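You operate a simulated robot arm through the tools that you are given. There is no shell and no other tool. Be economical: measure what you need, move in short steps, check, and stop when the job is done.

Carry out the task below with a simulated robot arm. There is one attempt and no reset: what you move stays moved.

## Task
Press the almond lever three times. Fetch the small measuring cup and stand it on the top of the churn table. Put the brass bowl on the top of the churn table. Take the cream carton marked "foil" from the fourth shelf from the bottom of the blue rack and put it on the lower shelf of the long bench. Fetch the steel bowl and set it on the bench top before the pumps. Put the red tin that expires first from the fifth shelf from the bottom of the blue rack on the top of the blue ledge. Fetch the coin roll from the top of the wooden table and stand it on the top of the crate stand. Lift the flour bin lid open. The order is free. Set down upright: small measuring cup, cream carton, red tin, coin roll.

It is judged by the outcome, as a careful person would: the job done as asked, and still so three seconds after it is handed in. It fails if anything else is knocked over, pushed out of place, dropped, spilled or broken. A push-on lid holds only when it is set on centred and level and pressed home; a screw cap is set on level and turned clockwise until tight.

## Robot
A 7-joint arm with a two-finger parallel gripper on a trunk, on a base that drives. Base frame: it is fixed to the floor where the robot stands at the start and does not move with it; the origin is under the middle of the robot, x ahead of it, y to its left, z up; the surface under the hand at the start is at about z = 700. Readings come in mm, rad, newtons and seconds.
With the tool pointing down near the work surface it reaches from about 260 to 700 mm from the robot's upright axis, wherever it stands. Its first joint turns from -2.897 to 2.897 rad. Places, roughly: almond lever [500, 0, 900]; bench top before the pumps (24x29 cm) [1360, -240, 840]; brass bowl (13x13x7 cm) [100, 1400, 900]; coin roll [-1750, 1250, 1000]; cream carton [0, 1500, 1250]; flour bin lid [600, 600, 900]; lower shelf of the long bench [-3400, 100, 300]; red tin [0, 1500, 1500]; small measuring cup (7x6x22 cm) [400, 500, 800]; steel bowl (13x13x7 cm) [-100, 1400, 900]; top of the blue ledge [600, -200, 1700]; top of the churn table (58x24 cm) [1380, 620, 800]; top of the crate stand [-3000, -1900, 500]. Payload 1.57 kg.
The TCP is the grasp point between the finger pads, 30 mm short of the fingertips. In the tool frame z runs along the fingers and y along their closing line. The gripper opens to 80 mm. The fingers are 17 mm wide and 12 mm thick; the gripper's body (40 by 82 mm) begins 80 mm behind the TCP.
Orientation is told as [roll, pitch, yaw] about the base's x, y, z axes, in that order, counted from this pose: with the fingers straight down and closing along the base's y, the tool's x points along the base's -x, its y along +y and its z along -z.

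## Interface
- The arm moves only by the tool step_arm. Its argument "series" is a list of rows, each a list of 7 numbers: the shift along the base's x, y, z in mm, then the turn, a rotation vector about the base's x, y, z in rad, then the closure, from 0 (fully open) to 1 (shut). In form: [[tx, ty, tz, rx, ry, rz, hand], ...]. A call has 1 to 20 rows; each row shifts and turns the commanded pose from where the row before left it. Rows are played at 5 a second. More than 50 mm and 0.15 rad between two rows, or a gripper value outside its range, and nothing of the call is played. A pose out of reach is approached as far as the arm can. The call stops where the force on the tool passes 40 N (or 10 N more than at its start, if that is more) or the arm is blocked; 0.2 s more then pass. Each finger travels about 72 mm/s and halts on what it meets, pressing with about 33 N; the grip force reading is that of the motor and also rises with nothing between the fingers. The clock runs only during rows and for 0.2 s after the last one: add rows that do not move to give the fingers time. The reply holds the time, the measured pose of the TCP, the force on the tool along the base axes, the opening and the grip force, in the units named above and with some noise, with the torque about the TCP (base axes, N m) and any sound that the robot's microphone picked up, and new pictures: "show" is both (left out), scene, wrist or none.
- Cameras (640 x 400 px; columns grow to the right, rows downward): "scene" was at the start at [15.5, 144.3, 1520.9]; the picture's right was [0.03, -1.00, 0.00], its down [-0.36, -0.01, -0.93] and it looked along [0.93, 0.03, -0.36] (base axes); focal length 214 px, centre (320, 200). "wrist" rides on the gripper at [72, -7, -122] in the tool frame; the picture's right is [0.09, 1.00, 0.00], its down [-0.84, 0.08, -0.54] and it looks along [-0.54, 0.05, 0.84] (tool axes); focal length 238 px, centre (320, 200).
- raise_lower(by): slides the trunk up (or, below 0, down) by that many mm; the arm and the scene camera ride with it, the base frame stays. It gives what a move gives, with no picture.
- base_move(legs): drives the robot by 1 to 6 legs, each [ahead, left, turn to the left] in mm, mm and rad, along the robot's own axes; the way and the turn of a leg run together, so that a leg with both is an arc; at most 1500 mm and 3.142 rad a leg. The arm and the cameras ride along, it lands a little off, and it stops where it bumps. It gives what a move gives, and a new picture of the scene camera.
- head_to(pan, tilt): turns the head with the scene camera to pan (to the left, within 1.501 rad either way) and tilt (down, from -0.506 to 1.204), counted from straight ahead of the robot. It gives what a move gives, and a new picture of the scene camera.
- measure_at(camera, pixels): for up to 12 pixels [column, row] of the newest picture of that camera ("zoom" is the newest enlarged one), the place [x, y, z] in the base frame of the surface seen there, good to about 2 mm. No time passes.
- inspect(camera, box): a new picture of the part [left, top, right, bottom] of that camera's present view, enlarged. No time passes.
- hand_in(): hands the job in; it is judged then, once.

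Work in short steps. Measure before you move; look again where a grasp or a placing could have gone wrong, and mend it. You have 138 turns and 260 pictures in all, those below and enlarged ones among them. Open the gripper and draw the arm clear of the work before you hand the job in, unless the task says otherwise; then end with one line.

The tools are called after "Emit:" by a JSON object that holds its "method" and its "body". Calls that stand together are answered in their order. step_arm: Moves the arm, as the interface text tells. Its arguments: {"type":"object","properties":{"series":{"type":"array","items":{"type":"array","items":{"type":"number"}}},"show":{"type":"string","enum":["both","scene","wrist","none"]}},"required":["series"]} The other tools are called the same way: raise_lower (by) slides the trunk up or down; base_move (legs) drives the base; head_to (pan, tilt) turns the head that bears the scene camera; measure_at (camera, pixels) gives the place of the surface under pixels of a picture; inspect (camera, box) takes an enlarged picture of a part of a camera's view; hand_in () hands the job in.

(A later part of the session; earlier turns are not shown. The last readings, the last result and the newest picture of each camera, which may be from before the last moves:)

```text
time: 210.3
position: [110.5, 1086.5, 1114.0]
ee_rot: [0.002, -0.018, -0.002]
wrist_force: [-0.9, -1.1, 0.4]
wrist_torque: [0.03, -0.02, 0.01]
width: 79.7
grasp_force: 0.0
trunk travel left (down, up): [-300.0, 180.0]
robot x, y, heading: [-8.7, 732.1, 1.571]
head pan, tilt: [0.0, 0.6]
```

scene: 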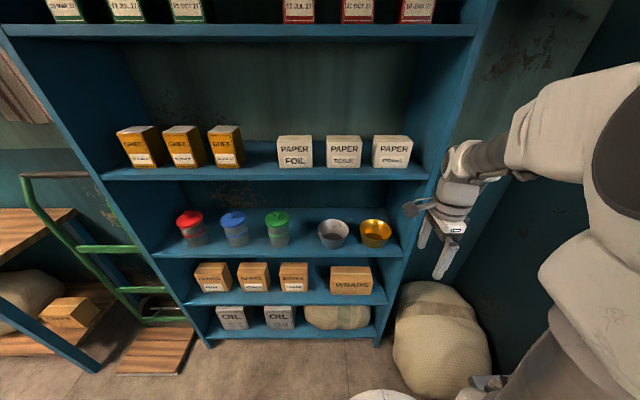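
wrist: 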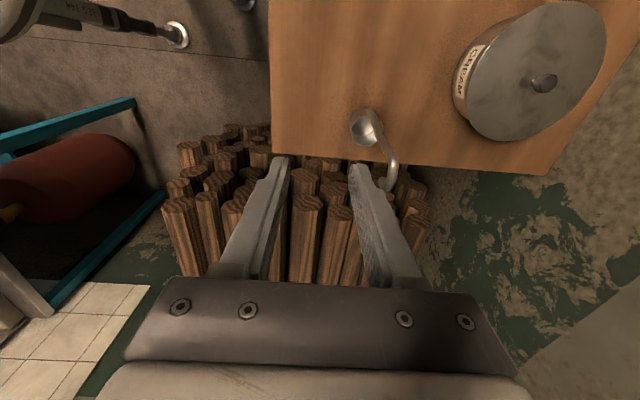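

Tilt the tool 0.45 rad toward the rack and go to a pre-grasp 80 mm short of the brass bowl's front rim.

Emit:
{"method": "step_arm", "body": {"series": [[-5, 35, -20, 0.1125, 0, 0, 0.5], [-5, 35, -20, 0.1125, 0, 0, 0.5], [-5, 35, -25, 0.1125, 0, 0, 0.5], [-5, 36, -25, 0.1125, 0, 0, 0.5], [-3, 36, -25, 0, 0, 0, 0.5], [-3, 36, -22, 0, 0, 0, 0.5], [0, 0, 0, 0, 0, 0, 0.5]]}}

Emit:
{"method": "inspect", "body": {"camera": "scene", "box": [300, 190, 440, 280]}}

```text
time: 211.9
position: [85.1, 1301.3, 976.4]
ee_rot: [0.452, -0.018, -0.008]
wrist_force: [-0.1, 0.6, 0.3]
wrist_torque: [-0.02, -0.02, 0.03]
width: 40.1
grasp_force: 0.0
trunk travel left (down, up): [-300.0, 180.0]
robot x, y, heading: [-11.4, 732.4, 1.566]
head pan, tilt: [0.0, 0.6]
```

scene: 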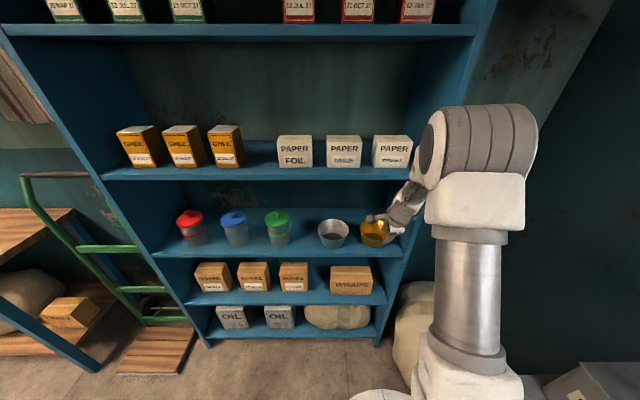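
wrist: 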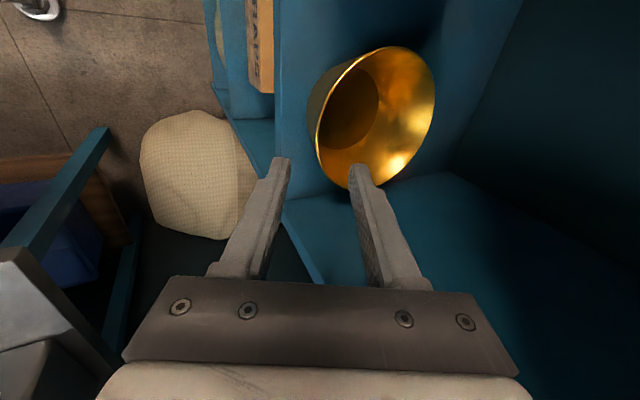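

```text
4.44 times, centred on (370, 235) of scene
```

zoom: 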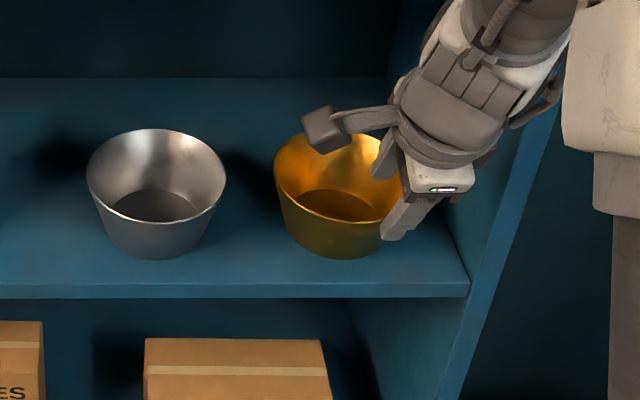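

Measure the brass rim in the wrist picture to centre the pinch.

Emit:
{"method": "measure_at", "body": {"camera": "wrist", "pixels": [[312, 125], [318, 95], [316, 150], [335, 70], [385, 48], [430, 85], [415, 145], [345, 182], [365, 100]]}}

```text
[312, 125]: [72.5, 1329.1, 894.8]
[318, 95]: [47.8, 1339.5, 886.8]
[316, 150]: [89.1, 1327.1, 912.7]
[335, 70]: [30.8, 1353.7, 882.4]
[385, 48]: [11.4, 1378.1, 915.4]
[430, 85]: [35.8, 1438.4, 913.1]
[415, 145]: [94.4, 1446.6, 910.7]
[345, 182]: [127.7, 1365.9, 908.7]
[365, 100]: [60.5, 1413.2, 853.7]
```

Rim circle fits centre (74, 1388), radius 63, so the front rim is at (74, 1325, 914). I advance so the rim is between the pads and close.

Emit:
{"method": "step_arm", "body": {"series": [[-11, -5, 0, 0, 0, 0, 0.5], [0, 12, -25, 0, 0, 0, 0.5], [0, 12, -25, 0, 0, 0, 0.5], [0, 9, -19, 0, 0, 0, 0.5], [0, 0, 0, 0, 0, 0, 0.7], [0, 0, 0, 0, 0, 0, 0.9], [0, 0, 0, 0, 0, 0, 1], [0, 0, 0, 0, 0, 0, 1], [0, 0, 0, 0, 0, 0, 1]]}}

```text
time: 213.9
position: [74.6, 1328.4, 907.4]
ee_rot: [0.451, -0.017, -0.009]
wrist_force: [0.0, 1.2, -1.8]
wrist_torque: [-0.06, -0.02, 0.01]
width: 4.7
grasp_force: 25.2
trunk travel left (down, up): [-300.0, 180.0]
robot x, y, heading: [-13.0, 729.5, 1.572]
head pan, tilt: [0.0, 0.6]
```

scene: 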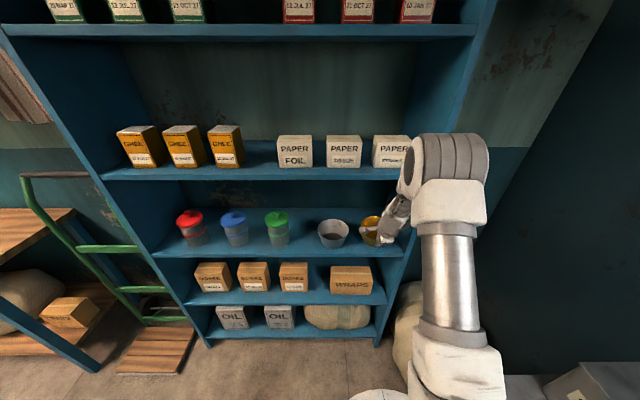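
wrist: 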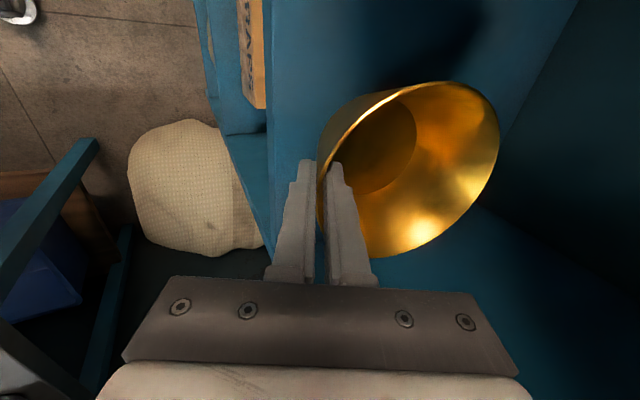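

Rim gripped (4.7 mm). Lift 50 mm and check the hold.

Emit:
{"method": "step_arm", "body": {"series": [[0, 0, 15, 0, 0, 0, 1], [0, 0, 20, 0, 0, 0, 1], [0, 0, 20, 0, 0, 0, 1], [0, -20, 5, 0, 0, 0, 1], [0, -40, 0, 0, 0, 0, 1], [0, -45, 0, 0, 0, 0, 1], [0, -45, 0, 0, 0, 0, 1], [0, -40, 0, 0, 0, 0, 1], [0, 0, 0, 0, 0, 0, 1]]}}

```text
time: 215.9
position: [72.9, 1137.7, 967.4]
ee_rot: [0.451, -0.017, -0.008]
wrist_force: [0.1, 0.4, -1.3]
wrist_torque: [-0.08, 0.01, -0.02]
width: 4.7
grasp_force: 25.1
trunk travel left (down, up): [-300.0, 180.0]
robot x, y, heading: [-4.7, 732.9, 1.569]
head pan, tilt: [0.0, 0.6]
```

scene: 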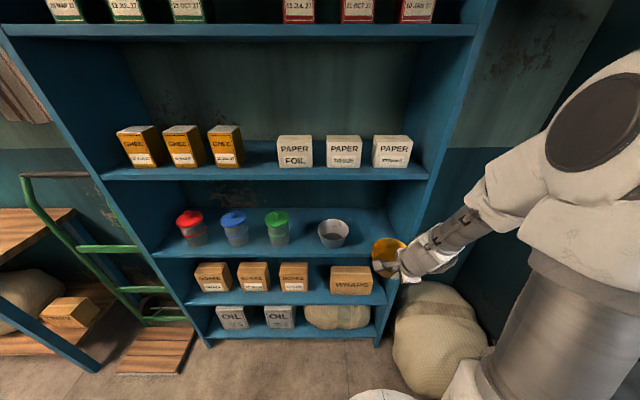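
wrist: 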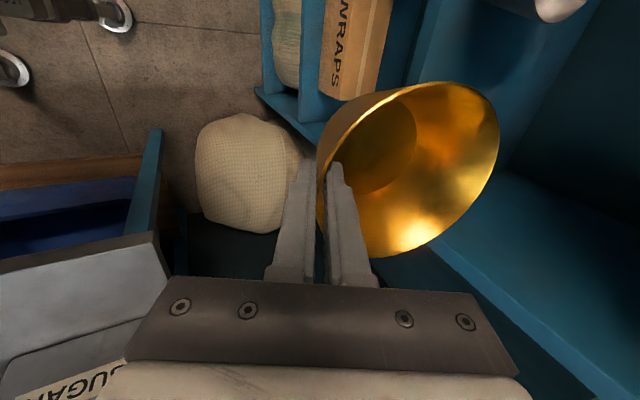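

Held well; bowl bottom is 57 mm below the TCP. Drive out the same way to the back room.

Emit:
{"method": "base_move", "body": {"legs": [[-300, 250, 0], [-1400, 0, 0], [-1300, 0, 0], [0, 0, -1.571], [1500, 0, 0], [1500, 0, 0]]}}

```text
time: 259.9
position: [3159.2, -2315.1, 966.8]
ee_rot: [0.453, -0.017, -1.562]
wrist_force: [0.5, -0.4, -1.5]
wrist_torque: [0.03, 0.07, 0.0]
width: 4.6
grasp_force: 25.3
trunk travel left (down, up): [-300.0, 180.0]
robot x, y, heading: [2750.5, -2238.9, 0.02]
head pan, tilt: [0.0, 0.6]
```

scene: 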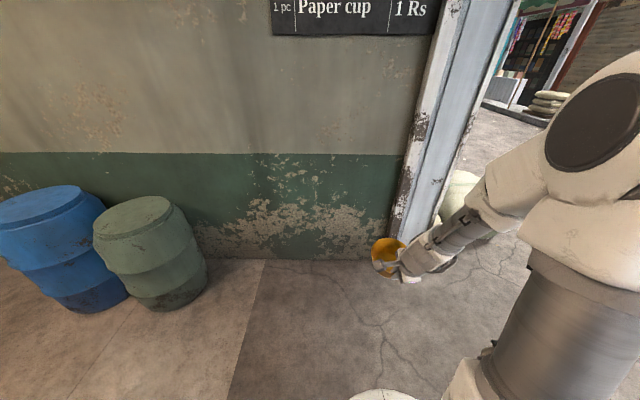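

Turn into the room and drive to the churn table.

Emit:
{"method": "base_move", "body": {"legs": [[0, 0, 1.551], [1500, 0, 0], [1380, 550, 0], [0, 0, 1.571], [240, 0, 0]]}}

Emit:
{"method": "head_to", "body": {"pan": -0.1, "tilt": 0.7}}

```text
time: 290.5
position: [1604.3, 725.0, 966.9]
ee_rot: [0.452, -0.018, 1.547]
wrist_force: [-0.2, -0.5, -2.1]
wrist_torque: [0.02, -0.06, -0.01]
width: 4.6
grasp_force: 25.8
trunk travel left (down, up): [-300.0, 180.0]
robot x, y, heading: [2004.4, 635.5, 3.127]
head pan, tilt: [0.0, 0.6]
```

scene: 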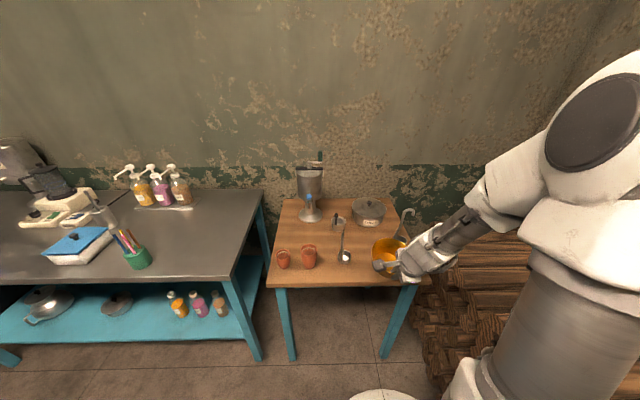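

```text
time: 291.2
position: [1602.0, 724.2, 967.3]
ee_rot: [0.452, -0.017, 1.546]
wrist_force: [0.8, 0.0, -1.7]
wrist_torque: [0.0, -0.05, -0.01]
width: 4.6
grasp_force: 24.6
trunk travel left (down, up): [-300.0, 180.0]
robot x, y, heading: [2003.6, 634.6, 3.121]
head pan, tilt: [-0.099, 0.7]
```

scene: 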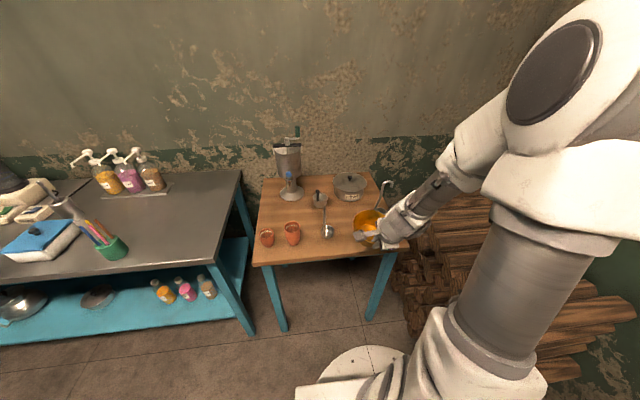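

Move the bowl over (1425, 722) and lower toward the top.

Emit:
{"method": "step_arm", "body": {"series": [[-40, 0, 0, 0, 0, 0, 1], [-40, 0, 0, 0, 0, 0, 1], [-35, -2, 0, 0, 0, 0, 1], [0, 0, -40, 0, 0, 0, 1], [0, 0, -40, 0, 0, 0, 1], [0, 0, -20, 0, 0, 0, 1], [0, 0, 0, 0, 0, 0, 1]]}}

```text
time: 292.8
position: [1489.1, 722.8, 867.6]
ee_rot: [0.451, -0.017, 1.546]
wrist_force: [-0.4, 0.2, -0.5]
wrist_torque: [0.0, -0.09, 0.02]
width: 4.6
grasp_force: 24.9
trunk travel left (down, up): [-300.0, 180.0]
robot x, y, heading: [2012.0, 634.8, 3.123]
head pan, tilt: [-0.099, 0.7]
```

scene: 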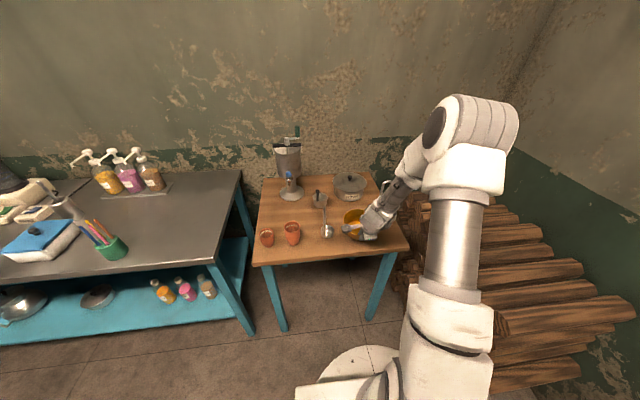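
wrist: 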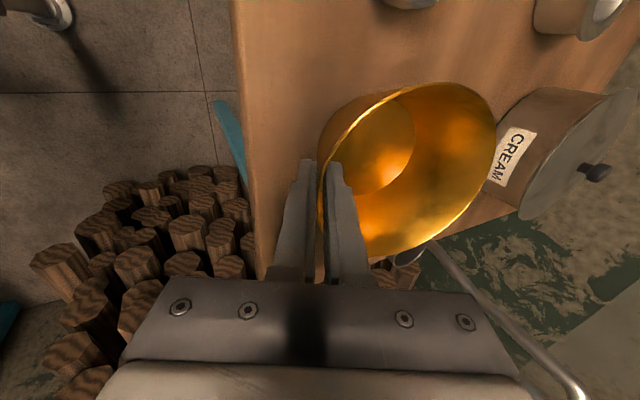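

Lower the last ~10 mm slowly to contact.

Emit:
{"method": "step_arm", "body": {"series": [[0, 0, -5, 0, 0, 0, 1], [0, 0, -3, 0, 0, 0, 1], [0, 0, -1, 0, 0, 0, 1], [0, 0, -1, 0, 0, 0, 1], [0, 0, 0, 0, 0, 0, 1]], "show": "none"}}

```text
time: 294.0
position: [1488.5, 721.5, 858.6]
ee_rot: [0.453, -0.017, 1.546]
wrist_force: [0.0, -0.2, 7.1]
wrist_torque: [-0.01, 0.15, 0.03]
width: 4.0
grasp_force: 24.6
trunk travel left (down, up): [-300.0, 180.0]
robot x, y, heading: [2004.8, 636.1, 3.128]
head pan, tilt: [-0.099, 0.7]
```

Contact. Open and withdraw along the tool axis.

Emit:
{"method": "step_arm", "body": {"series": [[0, 0, 0, 0, 0, 0, 0.8], [0, 0, 0, 0, 0, 0, 0.6], [0, 0, 0, 0, 0, 0, 0.6], [6, 0, 12, 0, 0, 0, 0.6], [11, 0, 23, 0, 0, 0, 0.6], [18, 0, 36, 0, 0, 0, 0.6], [30, 0, 36, 0, 0, 0, 0.6], [40, 0, 20, 0, 0, 0, 0.6], [40, 0, 20, 0, 0, 0, 0.6]]}}

Emit:
{"method": "inspect", "body": {"camera": "scene", "box": [240, 120, 440, 270]}}

```text
time: 296.0
position: [1633.7, 723.8, 1002.2]
ee_rot: [0.451, -0.018, 1.543]
wrist_force: [-0.5, -0.2, 0.1]
wrist_torque: [0.03, 0.01, 0.0]
width: 31.9
grasp_force: 0.0
trunk travel left (down, up): [-300.0, 180.0]
robot x, y, heading: [2006.8, 635.2, 3.124]
head pan, tilt: [-0.099, 0.7]
```

scene: 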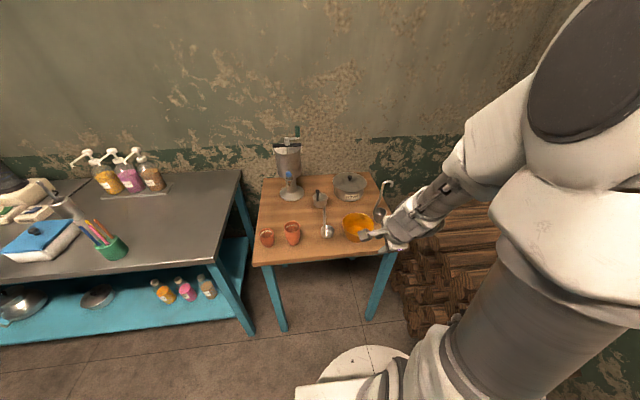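
wrist: 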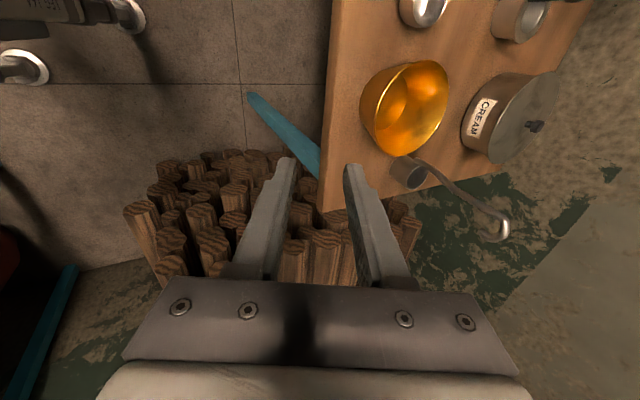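

```text
2.67 times, centred on (340, 195) of scene
```

zoom: 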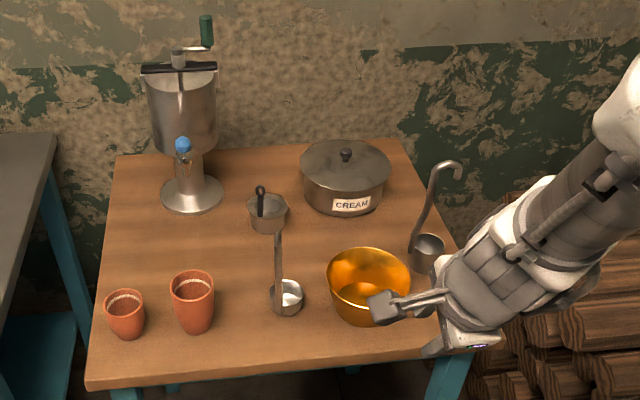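

Brass bowl placed. Return for the steel bowl.

Emit:
{"method": "base_move", "body": {"legs": [[-950, 0, 0.017], [0, 1400, 0], [0, 1490, 0], [1500, 0, 0], [1500, 0, 0], [220, 0, 0]]}}

```text
time: 344.4
position: [-603.1, -2248.8, 1003.0]
ee_rot: [0.45, -0.017, 1.579]
wrist_force: [0.3, -0.1, -0.1]
wrist_torque: [0.02, 0.03, 0.01]
width: 31.9
grasp_force: 0.1
trunk travel left (down, up): [-300.0, 180.0]
robot x, y, heading: [-226.9, -2323.6, -3.127]
head pan, tilt: [-0.099, 0.7]
```

scene: 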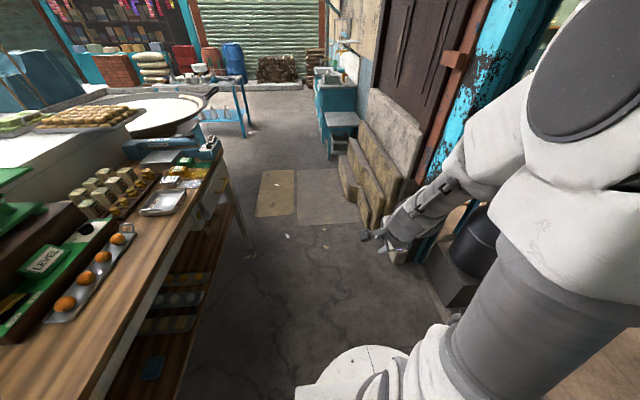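

Turn and drive to the rack, aligned with the steel bowl.

Emit:
{"method": "base_move", "body": {"legs": [[0, 0, -1.585], [1500, 0, 0], [1500, -60, 0]]}}

```text
refused: leg 3 is longer than a leg can be; nothing moved
```

Emit:
{"method": "base_move", "body": {"legs": [[0, 0, -1.585], [1500, 0, 0], [1450, -60, 0], [100, 0, 0]]}}

Emit:
{"method": "head_to", "body": {"pan": 0.0, "tilt": 0.6}}

```text
time: 369.5
position: [-169.8, 1084.0, 1002.6]
ee_rot: [0.451, -0.017, 0.019]
wrist_force: [-0.6, 0.0, 0.4]
wrist_torque: [0.02, -0.01, -0.01]
width: 31.8
grasp_force: 0.2
trunk travel left (down, up): [-300.0, 180.0]
robot x, y, heading: [-239.9, 712.7, 1.597]
head pan, tilt: [-0.099, 0.7]
```

scene: 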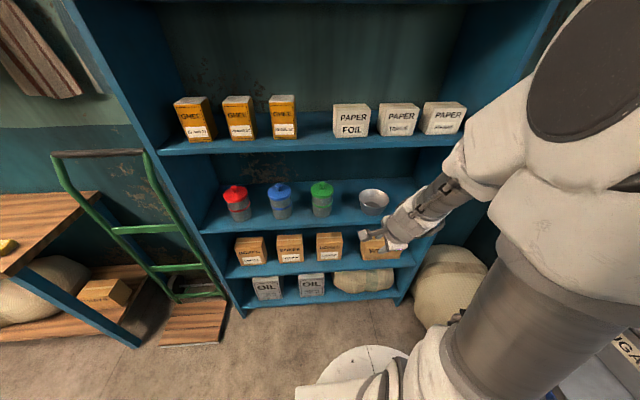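

```text
time: 370.2
position: [-169.9, 1084.6, 1003.9]
ee_rot: [0.452, -0.018, 0.019]
wrist_force: [0.4, 0.0, -0.5]
wrist_torque: [0.0, -0.01, -0.01]
width: 32.0
grasp_force: 0.0
trunk travel left (down, up): [-300.0, 180.0]
robot x, y, heading: [-240.9, 707.0, 1.6]
head pan, tilt: [0.0, 0.6]
```

scene: 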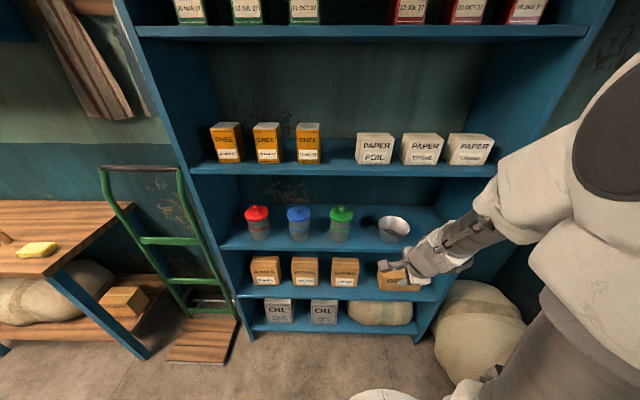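

Move to the pre-grasp above the steel bowl's front rim.

Emit:
{"method": "step_arm", "body": {"series": [[12, 40, -5, 0, 0, -0.019, 0.5], [15, 42, -5, 0, 0, 0, 0.5], [15, 42, -5, 0, 0, 0, 0.5], [15, 44, -6, 0, 0, 0, 0.5], [15, 42, -6, 0, 0, 0, 0.5], [0, 0, 0, 0, 0, 0, 0.5]], "show": "wrist"}}

Emit:
{"method": "measure_at", "body": {"camera": "wrist", "pixels": [[316, 150], [385, 48], [430, 85], [415, 145], [335, 65]]}}

```text
time: 371.6
position: [-96.9, 1295.2, 975.5]
ee_rot: [0.45, -0.016, 0.001]
wrist_force: [-0.3, 0.0, 0.4]
wrist_torque: [0.01, 0.01, -0.03]
width: 40.0
grasp_force: 0.1
trunk travel left (down, up): [-300.0, 180.0]
robot x, y, heading: [-245.0, 703.9, 1.601]
head pan, tilt: [0.0, 0.6]
```

wrist: 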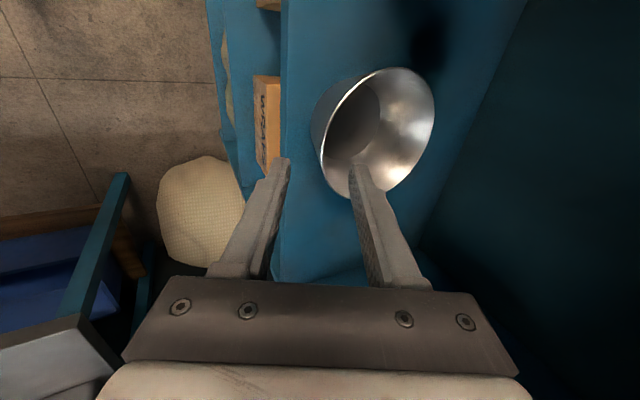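

```text
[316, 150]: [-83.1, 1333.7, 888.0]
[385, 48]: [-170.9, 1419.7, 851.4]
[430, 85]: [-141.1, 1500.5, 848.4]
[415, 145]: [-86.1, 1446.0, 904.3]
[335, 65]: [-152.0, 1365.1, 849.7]
```

Emit:
{"method": "measure_at", "body": {"camera": "wrist", "pixels": [[324, 155], [340, 97], [370, 74], [405, 68], [433, 100], [425, 150], [395, 190], [333, 185], [322, 135]]}}

```text
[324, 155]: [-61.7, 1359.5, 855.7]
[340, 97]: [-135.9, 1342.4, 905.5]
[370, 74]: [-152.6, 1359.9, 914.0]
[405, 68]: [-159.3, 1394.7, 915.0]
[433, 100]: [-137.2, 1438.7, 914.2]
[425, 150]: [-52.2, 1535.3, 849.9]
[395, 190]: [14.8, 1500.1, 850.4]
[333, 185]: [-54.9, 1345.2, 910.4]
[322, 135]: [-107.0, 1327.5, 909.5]
```

Steel rim centre (−97, 1390), front rim (−97, 1327, 913). Advance and close.

Emit:
{"method": "step_arm", "body": {"series": [[0, 12, -24, 0, 0, 0, 0.5], [0, 12, -24, 0, 0, 0, 0.5], [0, 11, -20, 0, 0, 0, 0.5], [0, 0, 0, 0, 0, 0, 0.7], [0, 0, 0, 0, 0, 0, 0.9], [0, 0, 0, 0, 0, 0, 1], [0, 0, 0, 0, 0, 0, 1], [0, 0, 0, 0, 0, 0, 1]], "show": "wrist"}}

```text
time: 373.4
position: [-98.2, 1329.9, 909.9]
ee_rot: [0.45, -0.017, 0.001]
wrist_force: [-0.1, 0.3, -1.2]
wrist_torque: [-0.11, 0.01, 0.02]
width: 4.6
grasp_force: 25.7
trunk travel left (down, up): [-300.0, 180.0]
robot x, y, heading: [-237.5, 705.9, 1.591]
head pan, tilt: [0.0, 0.6]
```

wrist: 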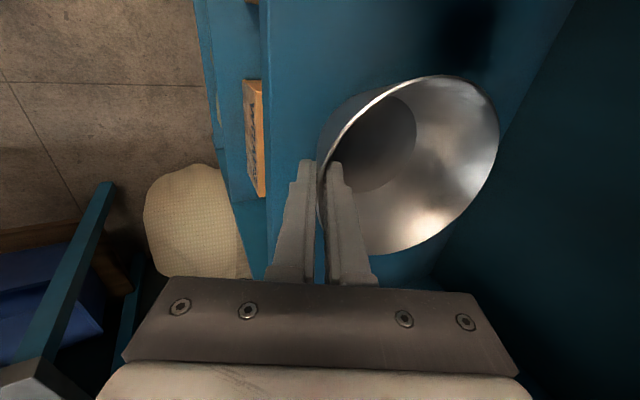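

Gripped (4.6 mm). Lift, pull out, and drive to the back room.

Emit:
{"method": "step_arm", "body": {"series": [[0, 0, 15, 0, 0, 0, 1], [0, 0, 20, 0, 0, 0, 1], [0, 0, 20, 0, 0, 0, 1], [0, -20, 5, 0, 0, 0, 1], [0, -40, 0, 0, 0, 0, 1], [0, -45, 0, 0, 0, 0, 1], [0, -45, 0, 0, 0, 0, 1], [0, -40, 0, 0, 0, 0, 1], [0, -30, 0, 0, 0, 0, 1]], "show": "wrist"}}

Emit:
{"method": "base_move", "body": {"legs": [[-270, 30, -0.025], [-1400, 0, 0], [-1300, 0, 0], [0, 0, -1.571], [1500, 0, 0], [1500, 0, 0]]}}

```text
time: 375.4
position: [-96.9, 1107.5, 968.3]
ee_rot: [0.453, -0.018, -0.002]
wrist_force: [-1.1, 0.0, -0.7]
wrist_torque: [-0.13, 0.02, 0.03]
width: 4.6
grasp_force: 24.6
trunk travel left (down, up): [-300.0, 180.0]
robot x, y, heading: [-241.0, 708.0, 1.595]
head pan, tilt: [0.0, 0.6]
```

wrist: 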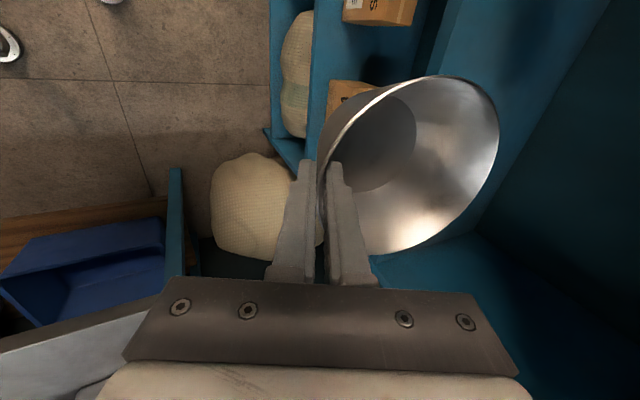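

```text
time: 419.2
position: [3131.3, -2408.1, 967.8]
ee_rot: [0.451, -0.017, -1.588]
wrist_force: [0.8, 0.4, -1.6]
wrist_torque: [0.0, 0.15, 0.01]
width: 4.2
grasp_force: 25.5
trunk travel left (down, up): [-300.0, 180.0]
robot x, y, heading: [2726.7, -2258.0, 0.011]
head pan, tilt: [0.0, 0.6]
```

scene: 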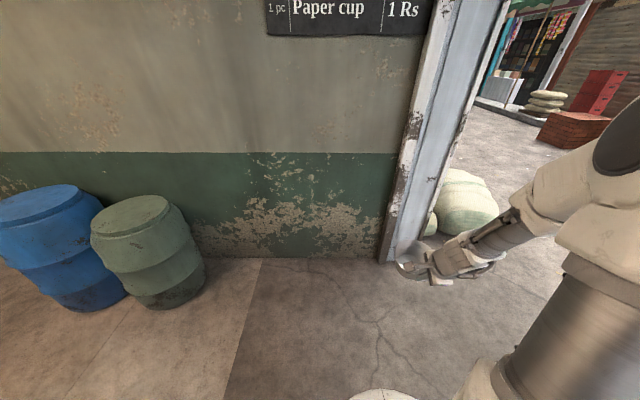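

Turn in and drive to face the pump bench, still at a distance, raising the arm by 100 mm.

Emit:
{"method": "base_move", "body": {"legs": [[0, 0, 1.56], [1500, 0, 0], [370, 450, 0], [0, 0, 1.571]]}}

Emit:
{"method": "step_arm", "body": {"series": [[0, 0, 40, 0, 0, 0, 1], [0, 0, 40, 0, 0, 0, 1], [0, 0, 40, 0, 0, 0, 1]], "show": "none"}}

Emit:
{"method": "head_to", "body": {"pan": 0.0, "tilt": 0.6}}

```text
time: 443.0
position: [1878.3, -215.1, 968.4]
ee_rot: [0.453, -0.017, 1.543]
wrist_force: [0.4, 0.0, -1.4]
wrist_torque: [-0.01, -0.1, 0.03]
width: 4.1
grasp_force: 25.0
trunk travel left (down, up): [-300.0, 180.0]
robot x, y, heading: [2279.0, -370.0, -3.142]
head pan, tilt: [0.0, 0.6]
```

scene: 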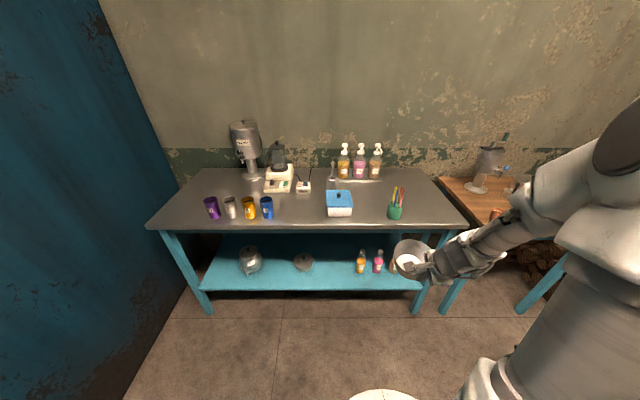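

```text
time: 443.8
position: [1877.3, -215.4, 1089.3]
ee_rot: [0.45, -0.018, 1.545]
wrist_force: [-0.1, -0.3, -1.5]
wrist_torque: [-0.03, -0.12, 0.01]
width: 4.2
grasp_force: 24.9
trunk travel left (down, up): [-300.0, 180.0]
robot x, y, heading: [2277.2, -368.2, -3.145]
head pan, tilt: [0.0, 0.6]
```

```text
time: 444.4
position: [1877.2, -214.3, 1088.0]
ee_rot: [0.452, -0.017, 1.543]
wrist_force: [0.1, 0.4, -1.6]
wrist_torque: [0.05, -0.1, 0.02]
width: 3.9
grasp_force: 25.1
trunk travel left (down, up): [-300.0, 180.0]
robot x, y, heading: [2275.1, -367.6, -3.145]
head pan, tilt: [0.0, 0.6]
```

scene: 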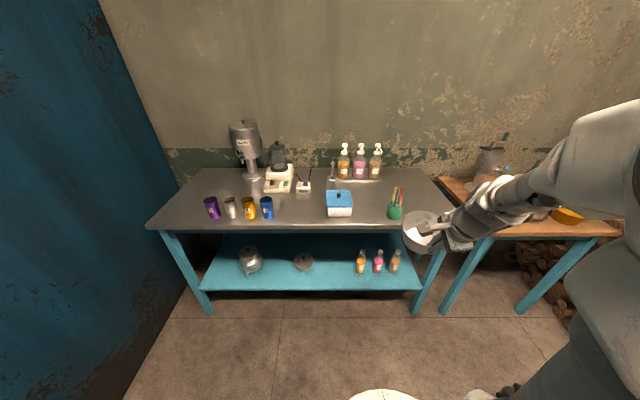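

Zoom on the area before the pumps and measure the neighbours.

Emit:
{"method": "inspect", "body": {"camera": "scene", "box": [300, 130, 460, 235]}}

Emit:
{"method": "measure_at", "body": {"camera": "scene", "pixels": [[352, 195], [353, 212], [327, 193], [332, 186], [388, 213], [402, 213], [403, 190], [393, 190], [365, 195], [375, 180], [345, 180], [372, 210]]}}

```text
3.81 times, centred on (380, 182) of scene
```

zoom: 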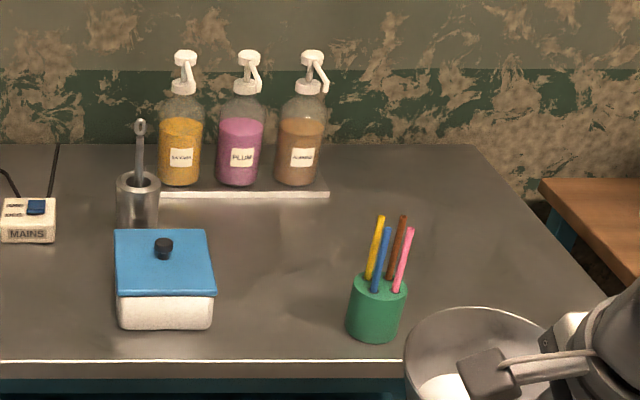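

```text
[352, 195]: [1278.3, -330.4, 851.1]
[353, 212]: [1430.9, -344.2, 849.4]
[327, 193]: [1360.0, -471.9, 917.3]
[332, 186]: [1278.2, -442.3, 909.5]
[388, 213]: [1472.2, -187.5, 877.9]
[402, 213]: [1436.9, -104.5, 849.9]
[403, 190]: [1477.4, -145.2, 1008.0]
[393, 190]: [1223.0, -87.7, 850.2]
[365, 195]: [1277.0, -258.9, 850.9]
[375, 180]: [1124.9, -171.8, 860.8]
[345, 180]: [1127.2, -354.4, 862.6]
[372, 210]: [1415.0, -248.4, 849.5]
```

Free spot at (1330, −255), between tub (y<−345) and pencil pot (y>−190). Drive forward 325, left 40.

Emit:
{"method": "base_move", "body": {"legs": [[325, 40, 0]]}}

```text
time: 447.1
position: [1552.4, -255.2, 1089.0]
ee_rot: [0.452, -0.017, 1.546]
wrist_force: [0.0, -0.6, -1.1]
wrist_torque: [-0.01, -0.09, 0.02]
width: 3.8
grasp_force: 24.8
trunk travel left (down, up): [-300.0, 180.0]
robot x, y, heading: [1950.1, -407.4, -3.137]
head pan, tilt: [0.0, 0.6]
```

scene: 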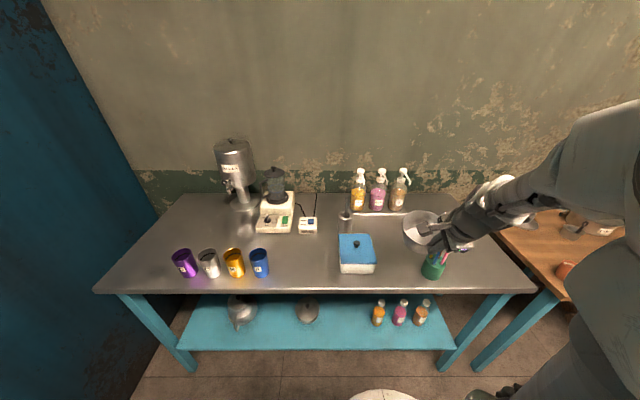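

Extend 160 mm and lower most of the way.

Emit:
{"method": "step_arm", "body": {"series": [[-40, 0, 0, 0, 0, 0, 1], [-40, 0, 0, 0, 0, 0, 1], [-40, 0, 0, 0, 0, 0, 1], [-40, 0, 0, 0, 0, 0, 1], [0, 0, -40, 0, 0, 0, 1], [0, 0, -40, 0, 0, 0, 1], [0, 0, -40, 0, 0, 0, 1], [0, 0, -40, 0, 0, 0, 1], [0, 0, -10, 0, 0, 0, 1], [0, 0, 0, 0, 0, 0, 1]]}}

```text
time: 449.3
position: [1391.5, -256.0, 917.9]
ee_rot: [0.453, -0.018, 1.544]
wrist_force: [1.0, 0.5, -1.0]
wrist_torque: [-0.02, -0.09, -0.01]
width: 4.3
grasp_force: 24.7
trunk travel left (down, up): [-300.0, 180.0]
robot x, y, heading: [1951.5, -410.8, -3.142]
head pan, tilt: [0.0, 0.6]
```

scene: 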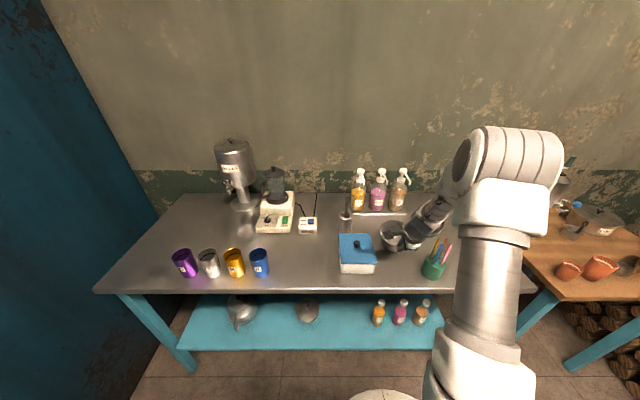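
wrist: 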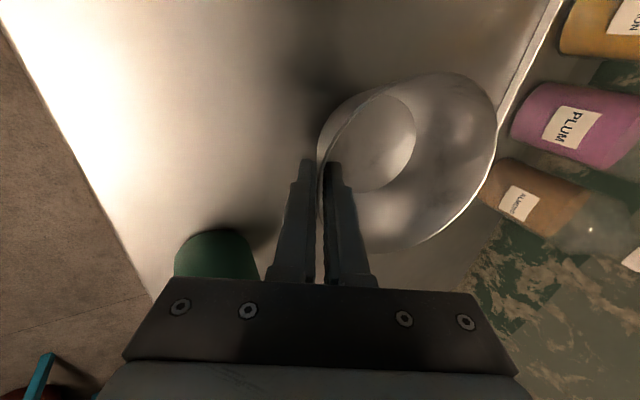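

Lower the last 10 mm to contact.

Emit:
{"method": "step_arm", "body": {"series": [[0, 0, -5, 0, 0, 0, 1], [0, 0, -3, 0, 0, 0, 1], [0, 0, -1, 0, 0, 0, 1], [0, 0, -1, 0, 0, 0, 1], [0, 0, 0, 0, 0, 0, 1]], "show": "none"}}

```text
time: 450.5
position: [1391.3, -256.0, 908.5]
ee_rot: [0.453, -0.019, 1.544]
wrist_force: [1.5, -1.5, 3.3]
wrist_torque: [-0.12, -0.02, 0.08]
width: 3.9
grasp_force: 25.0
trunk travel left (down, up): [-300.0, 180.0]
robot x, y, heading: [1950.0, -407.3, -3.139]
head pan, tilt: [0.0, 0.6]
```

Contact. One more millimetre, then open and withdraw along the tool axis.

Emit:
{"method": "step_arm", "body": {"series": [[0, 0, -1, 0, 0, 0, 1], [0, 0, 0, 0, 0, 0, 0.8], [0, 0, 0, 0, 0, 0, 0.6], [0, 0, 0, 0, 0, 0, 0.6], [6, 0, 12, 0, 0, 0, 0.6], [11, 0, 23, 0, 0, 0, 0.6], [18, 0, 36, 0, 0, 0, 0.6], [20, 0, 40, 0, 0, 0, 0.6], [25, 0, 40, 0, 0, 0, 0.6], [45, 0, 10, 0, 0, 0, 0.6], [45, 0, 0, 0, 0, 0, 0.6]]}}

Emit:
{"method": "inspect", "body": {"camera": "scene", "box": [320, 150, 480, 300]}}

```text
time: 452.9
position: [1563.5, -255.9, 1067.3]
ee_rot: [0.452, -0.016, 1.546]
wrist_force: [-0.9, 0.4, 0.2]
wrist_torque: [-0.04, -0.03, 0.04]
width: 31.8
grasp_force: 0.0
trunk travel left (down, up): [-300.0, 180.0]
robot x, y, heading: [1949.1, -407.5, -3.142]
head pan, tilt: [0.0, 0.6]
```

scene: 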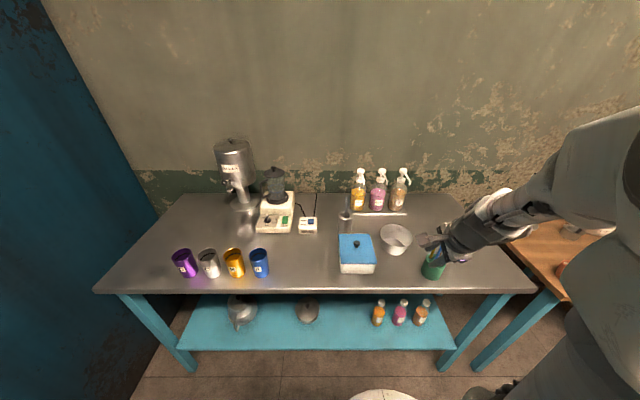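
wrist: 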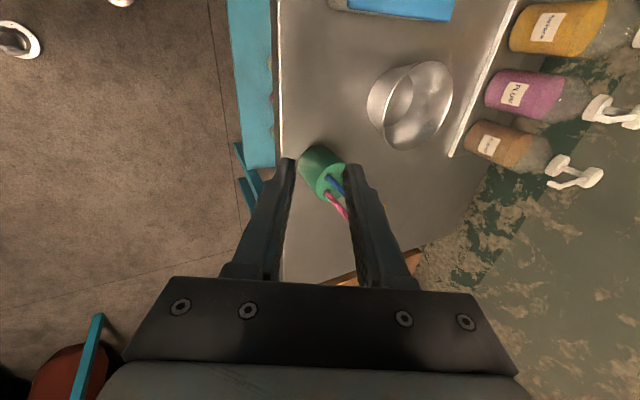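

```text
2.67 times, centred on (400, 225) of scene
```

zoom: 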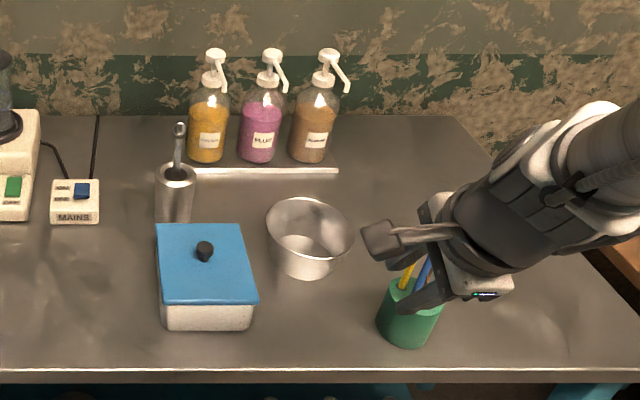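

Steel bowl is set before the pumps. Back to the rack for the red tin.

Emit:
{"method": "base_move", "body": {"legs": [[-1000, 0, 0], [0, 1400, 0], [0, 460, 0], [1500, 0, 0], [1500, 0, 0], [180, 0, 0]]}}

Emit:
{"method": "base_move", "body": {"legs": [[0, 0, -1.571], [1500, 0, 0], [1300, -50, 0]]}}

Emit:
{"method": "raise_lower", "body": {"by": 180}}

Emit:
{"method": "head_to", "body": {"pan": -0.1, "tilt": 0.1}}

```text
time: 494.2
position: [-626.4, -2170.2, 1067.7]
ee_rot: [0.452, -0.017, 1.568]
wrist_force: [0.0, 0.3, 0.3]
wrist_torque: [0.0, 0.01, 0.03]
width: 32.1
grasp_force: 0.1
trunk travel left (down, up): [-300.0, 180.0]
robot x, y, heading: [-235.7, -2315.7, -3.12]
head pan, tilt: [0.0, 0.6]
```

scene: 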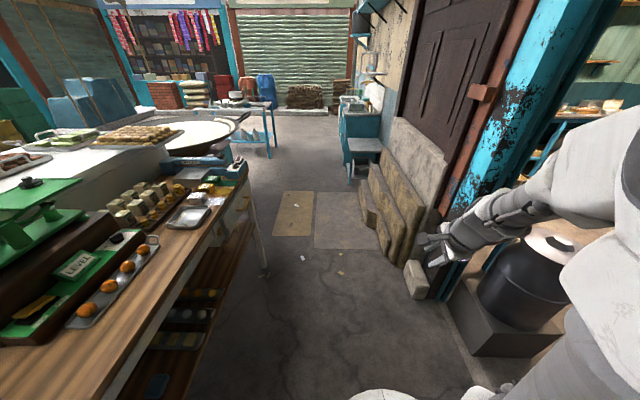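

```text
time: 517.6
position: [-86.8, 878.1, 1068.1]
ee_rot: [0.453, -0.019, -0.014]
wrist_force: [-0.6, 0.4, 0.1]
wrist_torque: [-0.03, 0.01, 0.01]
width: 32.2
grasp_force: 0.0
trunk travel left (down, up): [-300.0, 180.0]
robot x, y, heading: [-234.9, 487.7, 1.584]
head pan, tilt: [0.0, 0.6]
```

scene: 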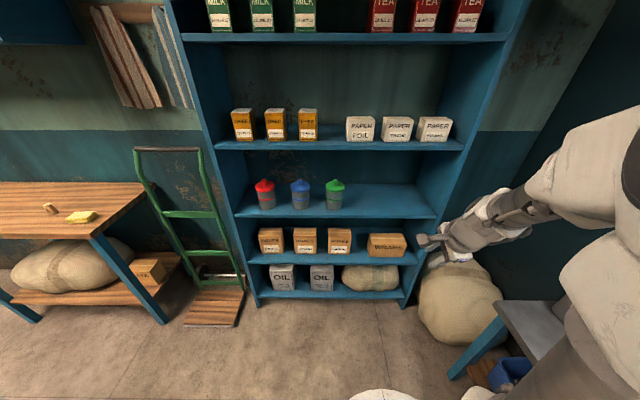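

```text
time: 519.6
position: [-86.8, 878.9, 1248.7]
ee_rot: [0.452, -0.017, -0.014]
wrist_force: [-0.2, -0.3, 0.7]
wrist_torque: [-0.03, -0.03, 0.03]
width: 32.0
grasp_force: 0.0
trunk travel left (down, up): [-480.0, 0.0]
robot x, y, heading: [-239.0, 486.6, 1.581]
head pan, tilt: [0.0, 0.6]
```

```text
time: 520.5
position: [-86.6, 878.3, 1247.9]
ee_rot: [0.454, -0.018, -0.014]
wrist_force: [0.1, -0.2, 0.1]
wrist_torque: [0.0, 0.01, 0.04]
width: 32.2
grasp_force: 0.1
trunk travel left (down, up): [-480.0, 0.0]
robot x, y, heading: [-241.0, 484.4, 1.585]
head pan, tilt: [-0.099, 0.099]
```

scene: 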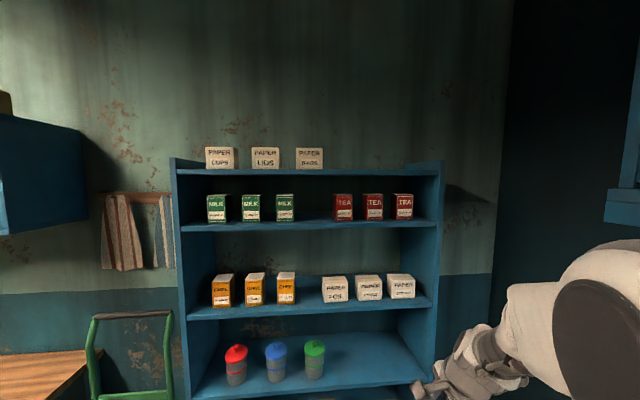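

Verify the dates again and measure the right-hand TEA tin.

Emit:
{"method": "inspect", "body": {"camera": "scene", "box": [320, 180, 432, 240]}}

Emit:
{"method": "measure_at", "body": {"camera": "zoom", "pixels": [[450, 90], [540, 90], [445, 200], [535, 205], [490, 150], [425, 100], [425, 200], [495, 72], [370, 150], [300, 240]]}}

```text
5.71 times, centred on (376, 210) of scene
```

zoom: 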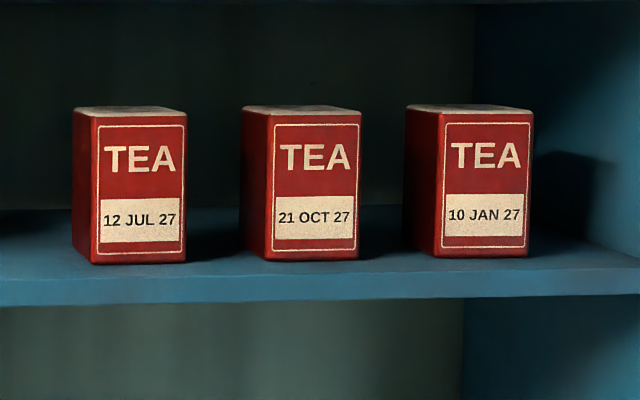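

```text
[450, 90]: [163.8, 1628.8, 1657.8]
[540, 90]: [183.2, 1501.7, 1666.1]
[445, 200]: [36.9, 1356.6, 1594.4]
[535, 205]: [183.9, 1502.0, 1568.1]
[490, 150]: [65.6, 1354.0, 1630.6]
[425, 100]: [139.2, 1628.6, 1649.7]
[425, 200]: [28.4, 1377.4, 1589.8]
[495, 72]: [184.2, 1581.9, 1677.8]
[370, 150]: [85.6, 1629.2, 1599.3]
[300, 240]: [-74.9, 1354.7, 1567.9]
```

Emit:
{"method": "measure_at", "body": {"camera": "zoom", "pixels": [[441, 150], [530, 150], [408, 150], [412, 107], [530, 110], [470, 108], [485, 250], [485, 256], [360, 150], [485, 268], [485, 116]]}}

```text
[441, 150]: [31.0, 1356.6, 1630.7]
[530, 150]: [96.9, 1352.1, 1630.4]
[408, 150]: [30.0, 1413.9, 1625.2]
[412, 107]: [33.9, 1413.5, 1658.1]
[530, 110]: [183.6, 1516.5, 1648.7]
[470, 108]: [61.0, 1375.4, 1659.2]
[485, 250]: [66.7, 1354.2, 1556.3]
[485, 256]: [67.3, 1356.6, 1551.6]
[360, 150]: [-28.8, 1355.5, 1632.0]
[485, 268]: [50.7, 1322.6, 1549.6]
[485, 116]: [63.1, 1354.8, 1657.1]
```

10 JAN 27 confirmed. The tin spans x 30–97, y 1354–1420, z 1550–1659. I re-orient the hand: fingers forward, closing sideways. First undo the tilt and yaw.

Emit:
{"method": "step_arm", "body": {"series": [[10, 0, 5, -0.15, 0, 0, 0], [10, 0, 5, -0.15, 0, 0, 0], [10, 0, 5, -0.15, 0, 0, 0], [12, 0, 5, 0, 0, 0.15, 0], [12, 0, 5, 0, 0, 0.15, 0], [12, 0, 5, 0, 0, 0.15, 0], [12, 0, 5, 0, 0, 0.15, 0], [12, 0, 5, 0, 0, 0.15, 0], [12, 0, 5, 0, 0, 0.15, 0], [12, 0, 5, 0, 0, 0.15, 0], [12, 0, 5, 0, 0, 0.15, 0], [12, 0, 5, 0, 0, 0.15, 0], [12, 0, 5, 0, 0, 0.15, 0], [0, 0, 0, 0, 0, 0.085, 0]], "show": "none"}}

Emit:
{"method": "step_arm", "body": {"series": [[0, 15, 28, 0.15, 0, 0, 0], [0, 15, 28, 0.15, 0, 0, 0], [0, 15, 28, 0.15, 0, 0, 0], [0, 15, 28, 0.15, 0, 0, 0], [0, 15, 28, 0.15, 0, 0, 0], [0, 15, 28, 0.15, 0, 0, 0], [0, 15, 28, 0.15, 0, 0, 0], [0, 15, 28, 0.15, 0, 0, 0], [0, 15, 28, 0.15, 0, 0, 0], [0, 15, 28, 0.15, 0, 0, 0], [0, 10, 5, 0.071, 0, 0, 0], [0, 0, 0, 0, 0, 0, 0]]}}

```text
time: 523.5
position: [63.3, 878.0, 1311.6]
ee_rot: [0.001, -0.02, 1.581]
wrist_force: [-0.2, 0.4, 0.5]
wrist_torque: [-0.04, -0.01, -0.01]
width: 80.0
grasp_force: 0.1
trunk travel left (down, up): [-480.0, 0.0]
robot x, y, heading: [-233.8, 486.7, 1.581]
head pan, tilt: [-0.099, 0.099]
```

```text
time: 526.1
position: [63.3, 1040.4, 1597.8]
ee_rot: [-2.787, -1.549, -1.923]
wrist_force: [0.2, 0.2, -0.4]
wrist_torque: [-0.03, -0.03, 0.0]
width: 80.0
grasp_force: 0.1
trunk travel left (down, up): [-480.0, 0.0]
robot x, y, heading: [-237.7, 489.8, 1.585]
head pan, tilt: [-0.099, 0.099]
```

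scene: 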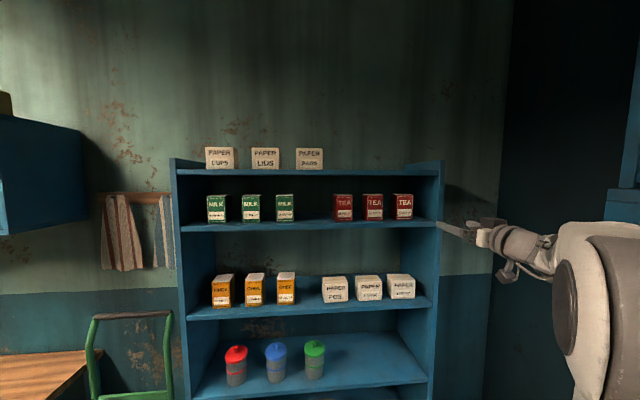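
wrist: 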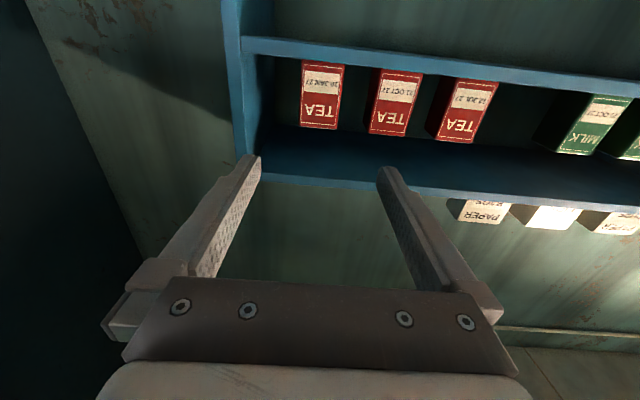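

Hand points forward at z 1598. I trim the small tilt, then drive forward 200.

Emit:
{"method": "step_arm", "body": {"series": [[0, 0, 0, -0.02, 0.01, 0, 0], [0, 0, 0, 0, 0, 0, 0]], "show": "none"}}

Emit:
{"method": "base_move", "body": {"legs": [[200, 0, -0.012]]}}

Emit:
{"method": "step_arm", "body": {"series": [[0, 0, 0, 0, 0, 0, 0]], "show": "wrist"}}

Emit:
{"method": "measure_at", "body": {"camera": "wrist", "pixels": [[320, 60], [300, 80], [330, 90], [385, 80], [250, 120]]}}

```text
time: 526.7
position: [61.4, 1038.4, 1597.0]
ee_rot: [1.914, -1.568, -0.343]
wrist_force: [-0.1, -0.3, -0.6]
wrist_torque: [0.03, 0.01, 0.01]
width: 79.9
grasp_force: 0.1
trunk travel left (down, up): [-480.0, 0.0]
robot x, y, heading: [-237.3, 486.6, 1.583]
head pan, tilt: [-0.099, 0.099]
```

```text
time: 528.6
position: [69.1, 1234.5, 1597.3]
ee_rot: [1.852, -1.569, -0.296]
wrist_force: [0.2, -0.7, 1.0]
wrist_torque: [-0.04, 0.0, 0.0]
width: 80.1
grasp_force: 0.1
trunk travel left (down, up): [-480.0, 0.0]
robot x, y, heading: [-240.6, 687.6, 1.574]
head pan, tilt: [-0.099, 0.099]
```

scene: 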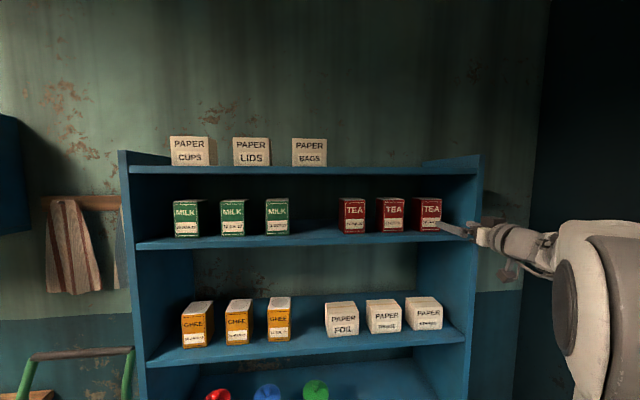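

```text
time: 529.0
position: [69.8, 1234.3, 1597.8]
ee_rot: [1.986, -1.567, -0.425]
wrist_force: [0.0, 0.0, 0.3]
wrist_torque: [-0.01, 0.0, 0.02]
width: 79.9
grasp_force: 0.1
trunk travel left (down, up): [-480.0, 0.0]
robot x, y, heading: [-237.8, 686.8, 1.57]
head pan, tilt: [-0.099, 0.099]
```

wrist: 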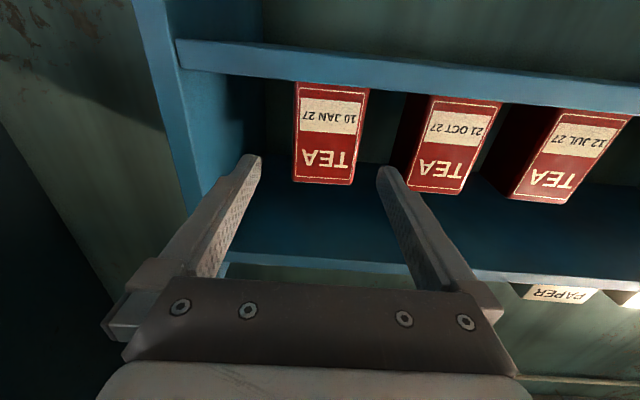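

```text
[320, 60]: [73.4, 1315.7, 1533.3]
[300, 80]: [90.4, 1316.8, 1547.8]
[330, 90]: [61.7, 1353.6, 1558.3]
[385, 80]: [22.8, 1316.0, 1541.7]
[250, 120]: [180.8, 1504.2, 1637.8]
```

Emit:
{"method": "measure_at", "body": {"camera": "wrist", "pixels": [[297, 130], [362, 130], [297, 100], [364, 100], [325, 180], [325, 86], [412, 130]]}}

```text
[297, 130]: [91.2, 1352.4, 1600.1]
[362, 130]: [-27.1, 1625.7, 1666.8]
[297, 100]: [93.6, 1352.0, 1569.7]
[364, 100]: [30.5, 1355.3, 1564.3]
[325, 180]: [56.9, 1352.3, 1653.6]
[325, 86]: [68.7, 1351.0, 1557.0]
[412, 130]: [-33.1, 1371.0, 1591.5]
```

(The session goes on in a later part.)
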